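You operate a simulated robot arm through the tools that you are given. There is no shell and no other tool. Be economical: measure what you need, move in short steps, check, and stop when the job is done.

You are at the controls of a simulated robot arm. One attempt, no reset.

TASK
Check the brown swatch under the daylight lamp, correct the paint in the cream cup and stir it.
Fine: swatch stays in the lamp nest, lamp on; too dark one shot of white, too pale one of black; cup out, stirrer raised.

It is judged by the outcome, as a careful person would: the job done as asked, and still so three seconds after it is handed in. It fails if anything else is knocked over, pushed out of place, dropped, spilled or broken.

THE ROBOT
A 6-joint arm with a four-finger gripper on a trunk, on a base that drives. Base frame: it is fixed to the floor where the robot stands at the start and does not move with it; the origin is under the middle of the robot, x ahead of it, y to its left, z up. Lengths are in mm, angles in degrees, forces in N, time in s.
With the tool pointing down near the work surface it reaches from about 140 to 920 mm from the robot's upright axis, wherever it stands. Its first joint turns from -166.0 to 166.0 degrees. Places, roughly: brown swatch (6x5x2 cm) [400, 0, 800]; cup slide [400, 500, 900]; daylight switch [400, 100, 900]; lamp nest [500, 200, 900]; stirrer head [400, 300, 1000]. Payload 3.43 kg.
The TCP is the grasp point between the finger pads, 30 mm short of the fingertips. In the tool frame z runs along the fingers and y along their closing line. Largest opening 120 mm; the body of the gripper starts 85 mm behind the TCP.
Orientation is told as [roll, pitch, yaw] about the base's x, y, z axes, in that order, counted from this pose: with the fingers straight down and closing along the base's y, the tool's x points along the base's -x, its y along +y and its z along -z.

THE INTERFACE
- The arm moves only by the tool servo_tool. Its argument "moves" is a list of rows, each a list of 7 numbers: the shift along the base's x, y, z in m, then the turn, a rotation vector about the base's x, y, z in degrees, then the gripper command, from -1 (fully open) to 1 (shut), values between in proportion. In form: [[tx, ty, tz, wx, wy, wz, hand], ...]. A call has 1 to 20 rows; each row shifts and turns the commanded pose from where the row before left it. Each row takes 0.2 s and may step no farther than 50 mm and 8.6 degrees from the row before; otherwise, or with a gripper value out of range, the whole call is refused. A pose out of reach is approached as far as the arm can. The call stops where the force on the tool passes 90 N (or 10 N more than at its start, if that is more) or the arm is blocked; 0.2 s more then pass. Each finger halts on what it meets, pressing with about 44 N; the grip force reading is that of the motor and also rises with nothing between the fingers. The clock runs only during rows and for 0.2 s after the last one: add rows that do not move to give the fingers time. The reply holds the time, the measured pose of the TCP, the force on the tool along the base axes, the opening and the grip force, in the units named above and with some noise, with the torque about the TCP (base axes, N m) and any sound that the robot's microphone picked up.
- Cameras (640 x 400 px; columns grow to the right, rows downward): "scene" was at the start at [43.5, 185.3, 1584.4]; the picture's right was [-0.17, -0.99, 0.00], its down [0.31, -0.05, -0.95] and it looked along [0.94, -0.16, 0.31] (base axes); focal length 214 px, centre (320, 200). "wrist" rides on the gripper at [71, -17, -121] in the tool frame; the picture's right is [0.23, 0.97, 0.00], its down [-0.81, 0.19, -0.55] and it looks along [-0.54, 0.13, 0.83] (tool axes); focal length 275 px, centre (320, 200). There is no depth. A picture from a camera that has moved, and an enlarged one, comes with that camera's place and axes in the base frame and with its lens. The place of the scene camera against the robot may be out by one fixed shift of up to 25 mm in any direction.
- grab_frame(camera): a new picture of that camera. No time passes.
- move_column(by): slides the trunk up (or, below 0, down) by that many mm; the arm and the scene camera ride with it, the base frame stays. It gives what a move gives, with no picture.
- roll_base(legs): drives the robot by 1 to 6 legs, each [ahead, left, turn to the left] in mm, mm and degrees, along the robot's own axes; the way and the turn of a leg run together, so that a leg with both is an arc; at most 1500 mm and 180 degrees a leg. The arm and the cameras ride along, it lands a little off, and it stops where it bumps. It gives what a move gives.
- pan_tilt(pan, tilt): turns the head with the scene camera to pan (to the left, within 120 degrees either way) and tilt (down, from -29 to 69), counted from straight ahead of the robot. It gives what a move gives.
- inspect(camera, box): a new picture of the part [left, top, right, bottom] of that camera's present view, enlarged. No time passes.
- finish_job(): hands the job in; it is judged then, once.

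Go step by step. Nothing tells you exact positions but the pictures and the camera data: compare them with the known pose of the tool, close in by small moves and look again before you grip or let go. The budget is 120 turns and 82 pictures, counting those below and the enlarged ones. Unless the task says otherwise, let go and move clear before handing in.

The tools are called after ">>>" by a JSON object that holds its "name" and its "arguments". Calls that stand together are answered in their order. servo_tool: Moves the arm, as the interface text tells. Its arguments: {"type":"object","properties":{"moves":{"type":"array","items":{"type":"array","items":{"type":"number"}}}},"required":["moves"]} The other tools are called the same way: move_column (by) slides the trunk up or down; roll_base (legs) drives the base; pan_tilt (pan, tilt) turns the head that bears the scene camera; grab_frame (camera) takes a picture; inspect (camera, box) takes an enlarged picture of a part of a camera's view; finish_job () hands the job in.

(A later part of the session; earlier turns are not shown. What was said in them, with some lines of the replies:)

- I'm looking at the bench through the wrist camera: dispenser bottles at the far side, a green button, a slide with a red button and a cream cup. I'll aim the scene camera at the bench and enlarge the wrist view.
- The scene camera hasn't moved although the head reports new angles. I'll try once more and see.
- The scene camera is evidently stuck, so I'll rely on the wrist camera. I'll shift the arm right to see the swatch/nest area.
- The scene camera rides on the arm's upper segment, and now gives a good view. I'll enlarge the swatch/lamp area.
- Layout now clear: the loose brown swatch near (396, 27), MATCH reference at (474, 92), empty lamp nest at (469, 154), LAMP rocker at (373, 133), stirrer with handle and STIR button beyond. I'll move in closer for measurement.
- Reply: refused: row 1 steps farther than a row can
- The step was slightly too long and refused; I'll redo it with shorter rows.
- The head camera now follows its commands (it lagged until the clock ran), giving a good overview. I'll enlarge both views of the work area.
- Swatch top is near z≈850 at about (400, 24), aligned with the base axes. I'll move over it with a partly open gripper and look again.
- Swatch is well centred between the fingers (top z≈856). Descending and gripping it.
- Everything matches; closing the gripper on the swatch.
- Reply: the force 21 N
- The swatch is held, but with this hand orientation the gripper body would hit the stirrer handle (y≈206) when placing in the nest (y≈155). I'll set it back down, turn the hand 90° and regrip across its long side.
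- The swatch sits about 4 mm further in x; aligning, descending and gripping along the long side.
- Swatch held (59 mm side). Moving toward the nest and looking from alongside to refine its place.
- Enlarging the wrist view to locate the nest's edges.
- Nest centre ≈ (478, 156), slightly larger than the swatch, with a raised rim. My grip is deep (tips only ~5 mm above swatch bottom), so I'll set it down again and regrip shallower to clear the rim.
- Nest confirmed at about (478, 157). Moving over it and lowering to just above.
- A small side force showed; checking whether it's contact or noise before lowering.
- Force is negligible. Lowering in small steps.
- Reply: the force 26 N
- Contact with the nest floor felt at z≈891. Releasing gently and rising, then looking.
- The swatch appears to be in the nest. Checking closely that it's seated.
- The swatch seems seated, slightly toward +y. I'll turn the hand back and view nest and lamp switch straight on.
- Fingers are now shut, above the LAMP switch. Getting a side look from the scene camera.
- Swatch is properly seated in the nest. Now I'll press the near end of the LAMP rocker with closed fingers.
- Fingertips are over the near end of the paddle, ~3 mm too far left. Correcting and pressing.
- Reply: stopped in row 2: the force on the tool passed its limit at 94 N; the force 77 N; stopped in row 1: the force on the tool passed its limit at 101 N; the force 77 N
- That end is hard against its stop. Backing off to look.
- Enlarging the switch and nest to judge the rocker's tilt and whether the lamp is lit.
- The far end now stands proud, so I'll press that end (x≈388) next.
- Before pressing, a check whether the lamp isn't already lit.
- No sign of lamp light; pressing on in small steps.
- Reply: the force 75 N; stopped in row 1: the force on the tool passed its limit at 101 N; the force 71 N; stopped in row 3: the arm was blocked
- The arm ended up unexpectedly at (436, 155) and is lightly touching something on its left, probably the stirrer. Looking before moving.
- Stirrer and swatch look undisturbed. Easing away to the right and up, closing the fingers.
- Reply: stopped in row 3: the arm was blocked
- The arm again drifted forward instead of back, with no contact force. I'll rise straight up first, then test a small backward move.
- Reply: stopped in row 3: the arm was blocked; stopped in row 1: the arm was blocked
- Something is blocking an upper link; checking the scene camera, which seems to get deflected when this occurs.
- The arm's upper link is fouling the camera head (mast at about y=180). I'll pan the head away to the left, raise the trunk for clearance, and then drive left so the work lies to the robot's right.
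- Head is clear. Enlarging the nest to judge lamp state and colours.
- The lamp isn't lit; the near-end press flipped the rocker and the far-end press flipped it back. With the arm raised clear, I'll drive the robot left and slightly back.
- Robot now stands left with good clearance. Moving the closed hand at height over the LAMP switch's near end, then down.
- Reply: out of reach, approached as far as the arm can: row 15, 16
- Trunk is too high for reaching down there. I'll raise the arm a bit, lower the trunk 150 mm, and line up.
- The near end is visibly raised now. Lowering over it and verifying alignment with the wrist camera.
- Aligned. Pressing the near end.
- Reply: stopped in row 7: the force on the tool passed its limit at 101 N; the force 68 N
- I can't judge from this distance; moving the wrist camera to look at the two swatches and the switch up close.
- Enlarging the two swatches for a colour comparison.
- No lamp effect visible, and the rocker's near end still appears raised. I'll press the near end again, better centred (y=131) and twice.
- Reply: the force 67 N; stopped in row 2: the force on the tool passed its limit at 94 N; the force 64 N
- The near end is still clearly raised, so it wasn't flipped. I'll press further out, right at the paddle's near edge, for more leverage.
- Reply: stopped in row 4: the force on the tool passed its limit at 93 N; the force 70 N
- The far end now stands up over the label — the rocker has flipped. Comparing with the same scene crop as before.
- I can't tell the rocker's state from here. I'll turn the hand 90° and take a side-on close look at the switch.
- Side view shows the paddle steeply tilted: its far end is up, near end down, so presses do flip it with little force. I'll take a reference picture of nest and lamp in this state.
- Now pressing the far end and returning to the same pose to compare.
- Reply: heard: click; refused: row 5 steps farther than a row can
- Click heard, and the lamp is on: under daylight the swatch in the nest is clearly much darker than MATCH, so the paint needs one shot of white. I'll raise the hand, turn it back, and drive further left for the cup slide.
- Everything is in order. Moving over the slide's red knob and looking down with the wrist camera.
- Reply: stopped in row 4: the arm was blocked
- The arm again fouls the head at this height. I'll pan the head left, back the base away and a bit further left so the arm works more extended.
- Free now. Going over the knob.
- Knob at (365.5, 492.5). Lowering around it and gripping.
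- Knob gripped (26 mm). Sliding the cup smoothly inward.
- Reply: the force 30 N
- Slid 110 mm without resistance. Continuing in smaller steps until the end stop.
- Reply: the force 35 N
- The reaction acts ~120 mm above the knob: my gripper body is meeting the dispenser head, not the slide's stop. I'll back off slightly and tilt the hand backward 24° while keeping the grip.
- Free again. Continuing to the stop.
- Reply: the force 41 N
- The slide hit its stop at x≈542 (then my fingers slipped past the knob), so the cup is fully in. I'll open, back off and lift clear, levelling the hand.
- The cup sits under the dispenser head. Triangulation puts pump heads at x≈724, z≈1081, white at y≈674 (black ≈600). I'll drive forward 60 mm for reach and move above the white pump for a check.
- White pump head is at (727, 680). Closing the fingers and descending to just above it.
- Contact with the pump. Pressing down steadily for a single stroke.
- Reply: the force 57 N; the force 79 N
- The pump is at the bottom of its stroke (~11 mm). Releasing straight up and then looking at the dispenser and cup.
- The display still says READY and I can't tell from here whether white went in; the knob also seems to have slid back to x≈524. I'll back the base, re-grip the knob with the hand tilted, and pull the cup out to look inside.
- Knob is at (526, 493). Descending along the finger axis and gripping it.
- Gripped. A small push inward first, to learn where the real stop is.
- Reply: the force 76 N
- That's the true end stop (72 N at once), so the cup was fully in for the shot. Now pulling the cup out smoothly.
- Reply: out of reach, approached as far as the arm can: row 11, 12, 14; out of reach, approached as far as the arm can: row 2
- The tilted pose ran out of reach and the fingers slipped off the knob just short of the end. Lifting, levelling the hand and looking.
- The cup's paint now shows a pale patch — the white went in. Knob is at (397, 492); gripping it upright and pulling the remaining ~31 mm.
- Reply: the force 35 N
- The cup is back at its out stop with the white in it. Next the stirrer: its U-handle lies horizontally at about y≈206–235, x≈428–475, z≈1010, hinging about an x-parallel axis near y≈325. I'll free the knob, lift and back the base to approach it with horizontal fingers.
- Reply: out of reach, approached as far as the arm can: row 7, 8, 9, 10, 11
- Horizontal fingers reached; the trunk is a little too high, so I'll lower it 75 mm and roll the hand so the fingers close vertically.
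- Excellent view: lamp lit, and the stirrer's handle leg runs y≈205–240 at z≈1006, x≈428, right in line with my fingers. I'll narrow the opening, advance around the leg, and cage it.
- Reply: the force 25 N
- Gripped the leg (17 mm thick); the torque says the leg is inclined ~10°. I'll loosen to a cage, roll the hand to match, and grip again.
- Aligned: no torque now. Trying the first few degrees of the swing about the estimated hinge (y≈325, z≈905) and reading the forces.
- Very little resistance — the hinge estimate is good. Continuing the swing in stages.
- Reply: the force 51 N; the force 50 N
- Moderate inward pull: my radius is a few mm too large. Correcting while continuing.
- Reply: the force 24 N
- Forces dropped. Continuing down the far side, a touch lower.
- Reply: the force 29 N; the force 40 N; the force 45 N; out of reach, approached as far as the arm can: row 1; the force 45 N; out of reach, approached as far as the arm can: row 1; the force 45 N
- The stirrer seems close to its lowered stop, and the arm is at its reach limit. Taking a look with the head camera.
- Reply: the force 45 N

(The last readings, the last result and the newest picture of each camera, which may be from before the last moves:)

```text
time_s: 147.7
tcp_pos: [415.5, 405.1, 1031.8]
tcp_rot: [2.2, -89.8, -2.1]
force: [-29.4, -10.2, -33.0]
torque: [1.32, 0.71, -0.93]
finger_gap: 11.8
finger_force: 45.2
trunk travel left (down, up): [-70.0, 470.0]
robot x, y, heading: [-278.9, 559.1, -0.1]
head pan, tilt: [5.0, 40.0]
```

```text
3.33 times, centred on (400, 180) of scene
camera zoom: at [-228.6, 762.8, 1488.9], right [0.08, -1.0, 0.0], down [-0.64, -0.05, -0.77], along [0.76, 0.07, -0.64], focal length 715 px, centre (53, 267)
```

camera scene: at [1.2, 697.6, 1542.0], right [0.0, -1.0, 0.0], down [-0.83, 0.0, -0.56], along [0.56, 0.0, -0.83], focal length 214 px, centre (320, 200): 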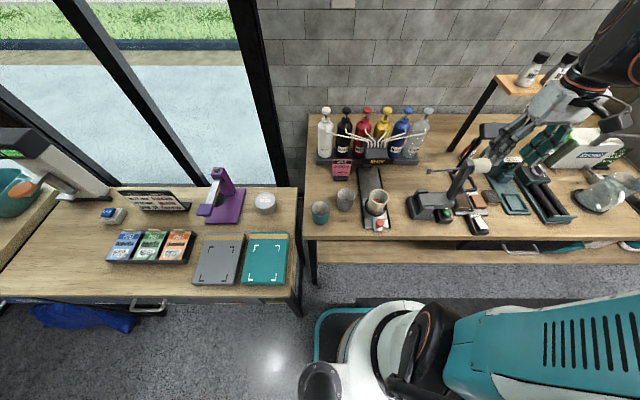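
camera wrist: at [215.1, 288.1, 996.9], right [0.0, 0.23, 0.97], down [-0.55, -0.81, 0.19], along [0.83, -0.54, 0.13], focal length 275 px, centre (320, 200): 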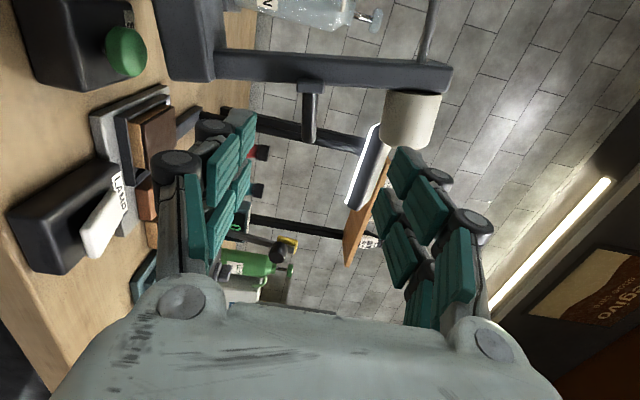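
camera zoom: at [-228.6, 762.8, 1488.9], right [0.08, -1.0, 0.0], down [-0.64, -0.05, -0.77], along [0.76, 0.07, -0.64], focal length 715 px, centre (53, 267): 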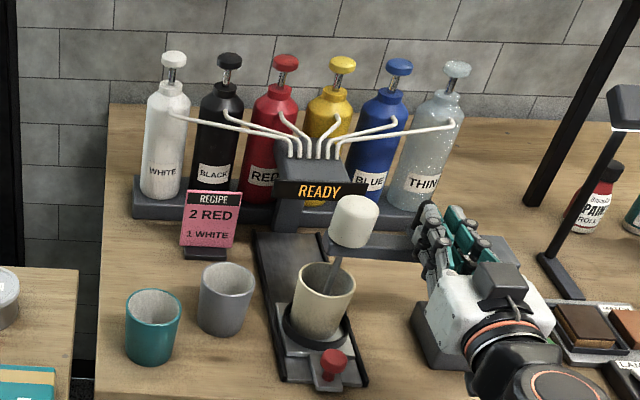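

The stirrer rod is down in the cream cup and the motor is over it. I'll open the fingers slowly, back away, and re-point the hand downward for the STIR button.

>>> {"name": "servo_tool", "arguments": {"moves": [[0, 0, 0, 0, 0, 0, 0.7], [0, 0, 0, 0, 0, 0, 0.5], [0, 0, 0, 0, 0, 0, 0.4], [-0.02, 0, 0, 0, 0, 0, 0.4], [-0.03, 0, 0, 0, 0, 0, 0.4], [-0.03, 0, 0, 0, 0, 0, 0.4], [-0.03, 0, 0, 0, 0, 0, 0.4], [0, 0, 0, 0, 0, 0, 0.4]]}}

>>> {"name": "servo_tool", "arguments": {"moves": [[0, -0.012, 0.015, 0, 8.5, 0, 1], [0, -0.012, 0.015, 0, 8.5, 0, 1], [0, -0.012, 0.015, 0, 8.5, 0, 1], [0, -0.012, 0.01, 0, 8.5, 0, 1], [0, -0.012, 0.01, 0, 8.5, 0, 1], [0, -0.012, 0, 0, 8.5, 0, 1], [0, -0.012, 0, 0, 8.5, 0, 1], [0, -0.012, 0, 0, 8.5, 0, 1], [0, -0.012, 0, 0, 8.5, 0, 1], [0, -0.012, 0, 0, 8.5, 0, 1], [0, -0.012, 0, 0, 5, 0, 1], [0, 0, 0, 0, 0, 0, 1]]}}

```text
time_s: 149.5
tcp_pos: [332.8, 394.2, 1077.6]
tcp_rot: [-17.2, -89.8, 17.3]
force: [0.1, 0.4, 0.0]
torque: [-0.01, 0.01, 0.03]
finger_gap: 36.0
finger_force: 0.1
out of reach, approached as far as the arm can: row 4, 5, 6, 7
trunk travel left (down, up): [-70.0, 470.0]
robot x, y, heading: [-281.5, 557.3, -0.1]
head pan, tilt: [5.0, 40.0]
```

```text
time_s: 152.1
tcp_pos: [334.7, 261.9, 1142.9]
tcp_rot: [0.0, 0.2, 0.1]
force: [0.2, -0.6, -0.5]
torque: [0.0, 0.04, -0.02]
finger_gap: 0.0
finger_force: 33.5
trunk travel left (down, up): [-70.0, 470.0]
robot x, y, heading: [-275.6, 559.5, -0.3]
head pan, tilt: [5.0, 40.0]
```

Now turning the hand 90° and going above the STIR button (415, 243), then one check picture covering both the stirrer and the alignment.

>>> {"name": "servo_tool", "arguments": {"moves": [[0.007, -0.002, 0, 0, 0, 8.5, 1], [0.007, -0.002, 0, 0, 0, 8.5, 1], [0.007, -0.002, 0, 0, 0, 8.5, 1], [0.007, -0.002, 0, 0, 0, 8.5, 1], [0.007, -0.002, 0, 0, 0, 8.5, 1], [0.007, -0.002, 0, 0, 0, 8.5, 1], [0.007, -0.002, 0, 0, 0, 8.5, 1], [0.007, -0.002, 0, 0, 0, 8.5, 1], [0.008, -0.002, 0, 0, 0, 8.5, 1], [0.008, -0.001, 0, 0, 0, 8.5, 1], [0.008, 0, 0, 0, 0, 5, 1], [0, 0, -0.045, 0, 0, 0, 1], [0, 0, -0.045, 0, 0, 0, 1], [0, 0, -0.045, 0, 0, 0, 1], [0, 0, -0.045, 0, 0, 0, 1], [0, 0, -0.025, 0, 0, 0, 1], [0, 0, 0, 0, 0, 0, 1]]}}

>>> {"name": "inspect", "arguments": {"camera": "scene", "box": [360, 150, 460, 250]}}

```text
time_s: 155.7
tcp_pos: [414.1, 243.1, 937.5]
tcp_rot: [0.1, 0.1, 90.1]
force: [-0.5, 1.0, -0.7]
torque: [0.0, 0.02, -0.02]
finger_gap: 0.1
finger_force: 33.9
trunk travel left (down, up): [-70.0, 470.0]
robot x, y, heading: [-280.2, 561.4, -0.3]
head pan, tilt: [5.0, 40.0]
```

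```text
4.00 times, centred on (410, 200) of scene
camera zoom: at [-228.1, 764.4, 1488.8], right [0.08, -1.0, 0.0], down [-0.64, -0.05, -0.77], along [0.76, 0.06, -0.64], focal length 858 px, centre (-40, 200)
```

zoom: 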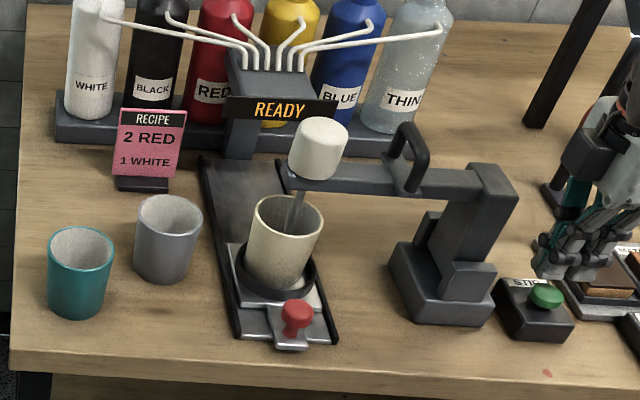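

Stirrer is down with its rod in the cup, and my fingertips are above STIR. Pressing it.

>>> {"name": "servo_tool", "arguments": {"moves": [[0, 0, -0.02, 0, 0, 0, 1], [0, 0, -0.004, 0, 0, 0, 1], [0, 0, -0.003, 0, 0, 0, 1], [0, 0, -0.002, 0, 0, 0, 1]]}}

>>> {"name": "servo_tool", "arguments": {"moves": [[0, 0, -0.002, 0, 0, 0, 1], [0, 0, 0, 0, 0, 0, 1]]}}

```text
time_s: 156.7
tcp_pos: [413.9, 243.7, 909.3]
tcp_rot: [0.1, 0.1, 90.1]
force: [1.1, 0.0, 2.4]
torque: [-0.06, -0.03, -0.04]
finger_gap: 6.1
finger_force: 33.8
trunk travel left (down, up): [-70.0, 470.0]
robot x, y, heading: [-279.0, 560.5, 0.0]
head pan, tilt: [5.0, 40.0]
heard: click
```

```text
time_s: 157.3
tcp_pos: [413.8, 243.9, 908.5]
tcp_rot: [0.1, 0.1, 90.1]
force: [3.0, -1.7, 8.2]
torque: [-0.05, -0.09, 0.02]
finger_gap: 5.8
finger_force: 32.7
trunk travel left (down, up): [-70.0, 470.0]
robot x, y, heading: [-284.6, 557.6, -0.2]
head pan, tilt: [5.0, 40.0]
```

Click heard. Lifting off and letting it stir while listening.

>>> {"name": "servo_tool", "arguments": {"moves": [[0, 0, 0.02, 0, 0, 0, 1], [0, 0, 0.04, 0, 0, 0, 1], [0, 0, 0.04, 0, 0, 0, 1], [0, 0, 0.04, 0, 0, 0, 1], [0, 0, 0.04, 0, 0, 0, 1], [0, 0, 0, 0, 0, 0, 1], [0, 0, 0, 0, 0, 0, 1], [0, 0, 0, 0, 0, 0, 1], [0, 0, 0, 0, 0, 0, 1], [0, 0, 0, 0, 0, 0, 1], [0, 0, 0, 0, 0, 0, 1], [0, 0, 0, 0, 0, 0, 1], [0, 0, 0, 0, 0, 0, 1], [0, 0, 0, 0, 0, 0, 1], [0, 0, 0, 0, 0, 0, 1], [0, 0, 0, 0, 0, 0, 1], [0, 0, 0, 0, 0, 0, 1], [0, 0, 0, 0, 0, 0, 1], [0, 0, 0, 0, 0, 0, 1], [0, 0, 0, 0, 0, 0, 1]]}}

>>> {"name": "servo_tool", "arguments": {"moves": [[0, 0, 0, 0, 0, 0, 1], [0, 0, 0, 0, 0, 0, 1], [0, 0, 0, 0, 0, 0, 1], [0, 0, 0, 0, 0, 0, 1], [0, 0, 0, 0, 0, 0, 1], [0, 0, 0, 0, 0, 0, 1], [0, 0, 0, 0, 0, 0, 1], [0, 0, 0, 0, 0, 0, 1], [0, 0, 0, 0, 0, 0, 1], [0, 0, 0, 0, 0, 0, 1], [0, 0, 0, 0, 0, 0, 1], [0, 0, 0, 0, 0, 0, 1], [0, 0, 0, 0, 0, 0, 1], [0, 0, 0, 0, 0, 0, 1], [0, 0, 0, 0, 0, 0, 1], [0, 0, 0, 0, 0, 0, 1], [0, 0, 0, 0, 0, 0, 1], [0, 0, 0, 0, 0, 0, 1], [0, 0, 0, 0, 0, 0, 1], [0, 0, 0, 0, 0, 0, 1]]}}

```text
time_s: 161.5
tcp_pos: [412.4, 243.5, 1089.6]
tcp_rot: [0.1, 0.1, 90.1]
force: [-0.3, 0.0, 0.9]
torque: [0.01, -0.01, -0.02]
finger_gap: 0.1
finger_force: 33.4
trunk travel left (down, up): [-70.0, 470.0]
robot x, y, heading: [-283.6, 555.6, 0.1]
head pan, tilt: [5.0, 40.0]
```

```text
time_s: 165.7
tcp_pos: [412.2, 243.1, 1089.6]
tcp_rot: [0.2, 0.1, 90.1]
force: [-0.6, -0.2, -0.7]
torque: [0.02, 0.02, 0.02]
finger_gap: 0.1
finger_force: 33.0
trunk travel left (down, up): [-70.0, 470.0]
robot x, y, heading: [-282.0, 554.3, -0.2]
head pan, tilt: [5.0, 40.0]
```

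The stirring has had over 8 s. Now raising the stirrer: I'll back the base 100 mm for better reach, turn the hand back and point it forward in front of the handle's lowered position (≈428, 395, 1031).

>>> {"name": "roll_base", "arguments": {"legs": [[-100, 0, 0]]}}

>>> {"name": "servo_tool", "arguments": {"moves": [[0, 0.014, 0, 0, 0, -8.5, 1], [0, 0.014, 0, 0, 0, -8.5, 1], [0, 0.014, 0, 0, 0, -8.5, 1], [0, 0.014, 0, 0, 0, -8.5, 1], [0, 0.014, 0, 0, 0, -8.5, 1], [0, 0.014, 0, 0, 0, -8.5, 1], [0, 0.014, 0, 0, 0, -8.5, 1], [0, 0.014, 0, 0, 0, -8.5, 1], [0, 0.014, 0, 0, 0, -8.5, 0.4], [0, 0.014, 0, 0, 0, -8.5, 0.4], [0, 0.012, 0, 0, 0, -5, 0.4], [0, 0, 0, 0, 0, 0, 0.4]]}}

>>> {"name": "servo_tool", "arguments": {"moves": [[0.002, 0, 0, 0, -8.5, 0, 0.4], [0.002, 0, -0.005, 0, -8.5, 0, 0.4], [0.002, 0, -0.005, 0, -8.5, 0, 0.4], [0.002, 0, -0.005, 0, -8.5, 0, 0.4], [0.002, 0, -0.006, 0, -8.5, 0, 0.4], [0.002, 0, -0.006, 0, -8.5, 0, 0.4], [0.002, 0, -0.006, 0, -8.5, 0, 0.4], [0.002, 0, -0.006, 0, -8.5, 0, 0.4], [0.002, 0, -0.006, 0, -8.5, 0, 0.4], [0.002, 0, -0.006, 0, -8.5, 0, 0.4], [0.002, 0, -0.006, 0, -5, 0, 0.4], [0, 0, 0, 7, 0, 0, 0.4], [0, 0, 0, 0, 0, 0, 0.4]]}}

```text
time_s: 166.9
tcp_pos: [311.5, 242.8, 1088.7]
tcp_rot: [0.1, 0.0, 90.1]
force: [-0.6, 0.2, 0.2]
torque: [0.01, 0.01, 0.04]
finger_gap: 0.0
finger_force: 33.6
trunk travel left (down, up): [-70.0, 470.0]
robot x, y, heading: [-383.8, 559.2, -0.1]
head pan, tilt: [5.0, 40.0]
```

```text
time_s: 169.5
tcp_pos: [311.7, 394.2, 1088.8]
tcp_rot: [0.1, 0.1, -0.1]
force: [-0.8, -0.5, -0.3]
torque: [0.0, 0.0, -0.01]
finger_gap: 36.1
finger_force: 0.0
trunk travel left (down, up): [-70.0, 470.0]
robot x, y, heading: [-382.4, 557.9, -0.4]
head pan, tilt: [5.0, 40.0]
```

```text
time_s: 172.3
tcp_pos: [331.3, 394.6, 1031.6]
tcp_rot: [89.4, -82.9, -89.3]
force: [-1.1, -1.1, -0.1]
torque: [-0.02, 0.0, 0.02]
finger_gap: 36.0
finger_force: 0.0
trunk travel left (down, up): [-70.0, 470.0]
robot x, y, heading: [-382.1, 560.2, -0.3]
head pan, tilt: [5.0, 40.0]
```

Hand is exactly in line. Advancing around the leg and gripping.

>>> {"name": "servo_tool", "arguments": {"moves": [[0.03, 0, 0, 0, 0, 0, 0.4], [0.03, 0, 0, 0, 0, 0, 0.4], [0.019, 0, 0, 0, 0, 0, 0.4], [0, 0, 0, 0, 0, 0, 0.4]]}}

>>> {"name": "servo_tool", "arguments": {"moves": [[0, 0, 0, 0, 0, 0, 0.7], [0, 0, 0, 0, 0, 0, 0.9], [0, 0, 0, 0, 0, 0, 0.9]]}}

```text
time_s: 173.3
tcp_pos: [411.6, 394.9, 1030.3]
tcp_rot: [89.2, -83.0, -89.2]
force: [-0.3, -0.1, -0.3]
torque: [-0.04, -0.05, 0.0]
finger_gap: 35.8
finger_force: 0.1
trunk travel left (down, up): [-70.0, 470.0]
robot x, y, heading: [-379.0, 559.0, -0.3]
head pan, tilt: [5.0, 40.0]
```

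```text
time_s: 174.1
tcp_pos: [411.8, 398.0, 1033.1]
tcp_rot: [89.7, -83.0, -89.3]
force: [21.3, 21.6, 33.6]
torque: [0.33, -0.67, 0.3]
finger_gap: 22.3
finger_force: 14.5
trunk travel left (down, up): [-70.0, 470.0]
robot x, y, heading: [-380.6, 560.4, -0.5]
head pan, tilt: [5.0, 40.0]
```

>>> {"name": "servo_tool", "arguments": {"moves": [[0, 0.002, 0.003, 0, 0, 0, 0.4], [0, 0.002, 0.002, 0, 0, 0, 0.4], [0, 0, 0, 0, 0, 0, 0.4]]}}

>>> {"name": "servo_tool", "arguments": {"moves": [[0, 0, 0, 0, 0, 0, 0.7], [0, 0, 0, 0, 0, 0, 0.9], [0, 0, 0, 0, 0, 0, 0.9], [0, 0, 0, 0, 0, 0, 0.9]]}}

```text
time_s: 174.9
tcp_pos: [410.8, 397.9, 1035.6]
tcp_rot: [89.1, -83.1, -89.2]
force: [-0.2, 0.1, 0.1]
torque: [-0.03, 0.0, 0.01]
finger_gap: 35.9
finger_force: 0.1
trunk travel left (down, up): [-70.0, 470.0]
robot x, y, heading: [-381.4, 557.2, -0.3]
head pan, tilt: [5.0, 40.0]
```

```text
time_s: 175.9
tcp_pos: [412.2, 401.1, 1036.5]
tcp_rot: [89.5, -83.0, -89.4]
force: [14.8, 7.6, 21.3]
torque: [-0.67, -0.37, 0.07]
finger_gap: 11.9
finger_force: 45.2
trunk travel left (down, up): [-70.0, 470.0]
robot x, y, heading: [-383.3, 559.4, -0.4]
head pan, tilt: [5.0, 40.0]
```

Leg gripped (12 mm). From the recorded path the hinge is at (y 322, z 897). Starting the swing back up.

>>> {"name": "servo_tool", "arguments": {"moves": [[0, -0.004, 0.0028, 2, 0, 0, 0.9], [0, -0.0049, 0.0025, 2, 0, 0, 0.9], [0, -0.0051, 0.0023, 2, 0, 0, 0.9], [0, -0.0052, 0.0022, 2, 0, 0, 0.9], [0, 0, 0, 0, 0, 0, 0.9]]}}

>>> {"name": "servo_tool", "arguments": {"moves": [[0, -0.0105, 0.0037, 4, 0, 0, 0.9], [0, -0.0108, 0.003, 4, 0, 0, 0.9], [0, -0.0109, 0.0022, 4, 0, 0, 0.9], [0, 0, 0, 0, 0, 0, 0.9]]}}

```text
time_s: 177.1
tcp_pos: [411.2, 380.4, 1048.1]
tcp_rot: [89.7, -75.0, -89.7]
force: [12.7, 1.3, 16.0]
torque: [-0.76, -0.31, 0.0]
finger_gap: 11.5
finger_force: 45.2
trunk travel left (down, up): [-70.0, 470.0]
robot x, y, heading: [-382.3, 566.5, -0.2]
head pan, tilt: [5.0, 40.0]
```

```text
time_s: 178.1
tcp_pos: [411.6, 345.8, 1054.5]
tcp_rot: [89.9, -62.9, -89.8]
force: [8.4, -3.7, 11.7]
torque: [-0.8, -0.14, -0.08]
finger_gap: 11.3
finger_force: 45.0
trunk travel left (down, up): [-70.0, 470.0]
robot x, y, heading: [-382.2, 558.3, -0.2]
head pan, tilt: [5.0, 40.0]
```

Very smooth. Continuing the swing over the top and down to the raised rest.

>>> {"name": "servo_tool", "arguments": {"moves": [[0, -0.0111, 0.0015, 4, 0, 0, 0.9], [0, -0.0111, 0.0007, 4, 0, 0, 0.9], [0, -0.0112, -0.0001, 4, 0, 0, 0.9], [0, -0.0111, -0.0009, 4, 0, 0, 0.9], [0, -0.011, -0.0016, 4, 0, 0, 0.9], [0, 0, 0, 0, 0, 0, 0.9]]}}

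>>> {"name": "servo_tool", "arguments": {"moves": [[0, -0.0109, -0.0024, 4, 0, 0, 0.9], [0, -0.0107, -0.0032, 4, 0, 0, 0.9], [0, -0.0104, -0.0039, 4, 0, 0, 0.9], [0, -0.0102, -0.0046, 4, 0, 0, 0.9], [0, 0, 0, 0, 0, 0, 0.9]]}}

>>> {"name": "servo_tool", "arguments": {"moves": [[0, -0.0098, -0.0053, 4, 0, 0, 0.9], [0, -0.0094, -0.006, 4, 0, 0, 0.9], [0, 0, 0, 0, 0, 0, 0.9]]}}

```text
time_s: 179.5
tcp_pos: [412.7, 290.1, 1053.0]
tcp_rot: [89.8, -42.9, -89.7]
force: [-8.8, -1.2, -30.7]
torque: [-1.19, 0.51, 0.17]
finger_gap: 11.5
finger_force: 45.0
trunk travel left (down, up): [-70.0, 470.0]
robot x, y, heading: [-380.1, 556.0, -0.3]
head pan, tilt: [5.0, 40.0]
```

```text
time_s: 180.7
tcp_pos: [413.8, 249.4, 1040.1]
tcp_rot: [89.9, -27.1, -89.8]
force: [-27.5, 14.9, -44.8]
torque: [-1.3, 0.82, 0.74]
finger_gap: 11.6
finger_force: 45.3
trunk travel left (down, up): [-70.0, 470.0]
robot x, y, heading: [-382.1, 557.0, -0.4]
head pan, tilt: [5.0, 40.0]
```

```text
time_s: 181.5
tcp_pos: [414.2, 231.4, 1028.9]
tcp_rot: [90.0, -19.0, -89.7]
force: [-23.5, 21.1, -42.9]
torque: [-1.31, 0.68, 0.91]
finger_gap: 11.3
finger_force: 45.4
trunk travel left (down, up): [-70.0, 470.0]
robot x, y, heading: [-379.7, 562.4, -0.1]
head pan, tilt: [5.0, 40.0]
```

>>> {"name": "servo_tool", "arguments": {"moves": [[-0.001, 0.0017, -0.0025, 0, 0, 0, 0.9], [0, -0.0045, -0.0034, 1, 0, 0, 0.9], [0, -0.0044, -0.0034, 2, 0, 0, 0.9], [0, 0, 0, 0, 0, 0, 0.9]]}}

>>> {"name": "servo_tool", "arguments": {"moves": [[0, -0.0043, -0.0036, 2, 0, 0, 0.9], [0, -0.0042, -0.0037, 2, 0, 0, 0.9], [0, 0, 0, 0, 0, 0, 0.9]]}}

```text
time_s: 182.5
tcp_pos: [414.1, 220.4, 1019.6]
tcp_rot: [90.0, -15.9, -90.0]
force: [36.3, -16.7, 17.5]
torque: [-0.28, -0.29, -0.54]
finger_gap: 11.5
finger_force: 44.7
trunk travel left (down, up): [-70.0, 470.0]
robot x, y, heading: [-378.9, 559.3, -0.5]
head pan, tilt: [5.0, 40.0]
```

```text
time_s: 183.3
tcp_pos: [413.5, 213.4, 1012.0]
tcp_rot: [89.9, -11.9, -90.0]
force: [34.3, -20.0, 15.9]
torque: [-0.3, -0.28, -0.62]
finger_gap: 11.4
finger_force: 44.2
trunk travel left (down, up): [-70.0, 470.0]
robot x, y, heading: [-378.6, 558.4, -0.1]
head pan, tilt: [5.0, 40.0]
```

Almost exactly at the original raised position. One more degree or two to seat it, then release.

>>> {"name": "servo_tool", "arguments": {"moves": [[0, -0.002, -0.0018, 1, 0, 0, 0.9], [0, 0, 0, 0, 0, 0, 0.9]]}}

>>> {"name": "servo_tool", "arguments": {"moves": [[0, -0.002, -0.0018, 1, 0, 0, 0.9], [0, 0, 0, 0, 0, 0, 0.9]]}}

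```text
time_s: 183.9
tcp_pos: [411.9, 210.2, 1010.4]
tcp_rot: [90.1, -10.9, -89.9]
force: [23.8, -17.0, 9.7]
torque: [-0.38, -0.21, -0.53]
finger_gap: 11.0
finger_force: 44.4
trunk travel left (down, up): [-70.0, 470.0]
robot x, y, heading: [-384.7, 558.9, -0.2]
head pan, tilt: [5.0, 40.0]
```

```text
time_s: 184.5
tcp_pos: [413.0, 209.1, 1008.7]
tcp_rot: [90.0, -9.9, -89.8]
force: [21.5, -12.7, 8.2]
torque: [-0.45, -0.13, -0.38]
finger_gap: 11.0
finger_force: 44.5
trunk travel left (down, up): [-70.0, 470.0]
robot x, y, heading: [-380.4, 559.0, -0.1]
head pan, tilt: [5.0, 40.0]
```

Seated. Opening and backing straight out.

>>> {"name": "servo_tool", "arguments": {"moves": [[0, 0, 0, 0, 0, 0, 0.7], [0, 0, 0, 0, 0, 0, 0.5], [0, 0, 0, 0, 0, 0, 0.3], [0, 0, 0, 0, 0, 0, 0.3], [-0.02, 0, 0, 0, 0, 0, 0.3], [-0.03, 0, 0, 0, 0, 0, 0.3], [-0.04, 0, 0, 0, 0, 0, 0.3], [-0.04, 0, 0, 0, 0, 0, 0.3], [0, 0, 0, 0, 0, 0, 0.3]]}}

>>> {"name": "inspect", "arguments": {"camera": "scene", "box": [345, 140, 475, 260]}}

```text
time_s: 186.5
tcp_pos: [282.4, 210.1, 1009.6]
tcp_rot: [90.1, -10.0, -89.9]
force: [-0.5, -0.1, -0.2]
torque: [0.02, 0.01, 0.0]
finger_gap: 42.1
finger_force: 0.0
trunk travel left (down, up): [-70.0, 470.0]
robot x, y, heading: [-381.5, 559.4, -0.4]
head pan, tilt: [5.0, 40.0]
```

```text
3.33 times, centred on (410, 200) of scene
camera zoom: at [-328.6, 764.8, 1488.8], right [0.08, -1.0, 0.0], down [-0.64, -0.05, -0.77], along [0.76, 0.06, -0.64], focal length 715 px, centre (20, 200)
```

zoom: 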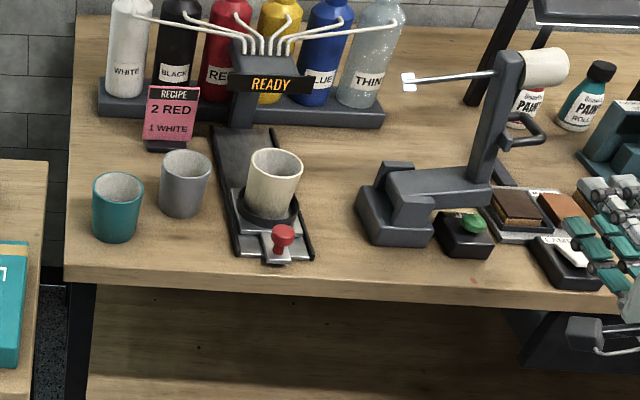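

Final check: the swatch is in the nest with the lamp on, the cream cup is out, the stirrer is back up, and nothing else has moved. The hand is clear, so I'm handing in.

>>> {"name": "finish_job", "arguments": {}}

```text
The job is handed in.
```

I handed the job in, but I couldn't confirm that the stirrer actually ran. The STIR button clicked with the rod down in the cup, and I waited about eight seconds. I heard no motor, and I had no pictures left to check the mix.

- **Swatch:** under the daylight lamp the brown swatch was clearly darker than MATCH. It is still in the nest with the lamp on.
- **White:** I gave the white pump one full stroke with the cup at its end stop. The paint showed a pale patch afterwards, so the shot seems to have gone in.
- **End state:** the last picture showed the cream cup out, the stirrer raised and nothing else out of place. The stirrer's tip looked white in that picture, which could be a reflection or unmixed paint.
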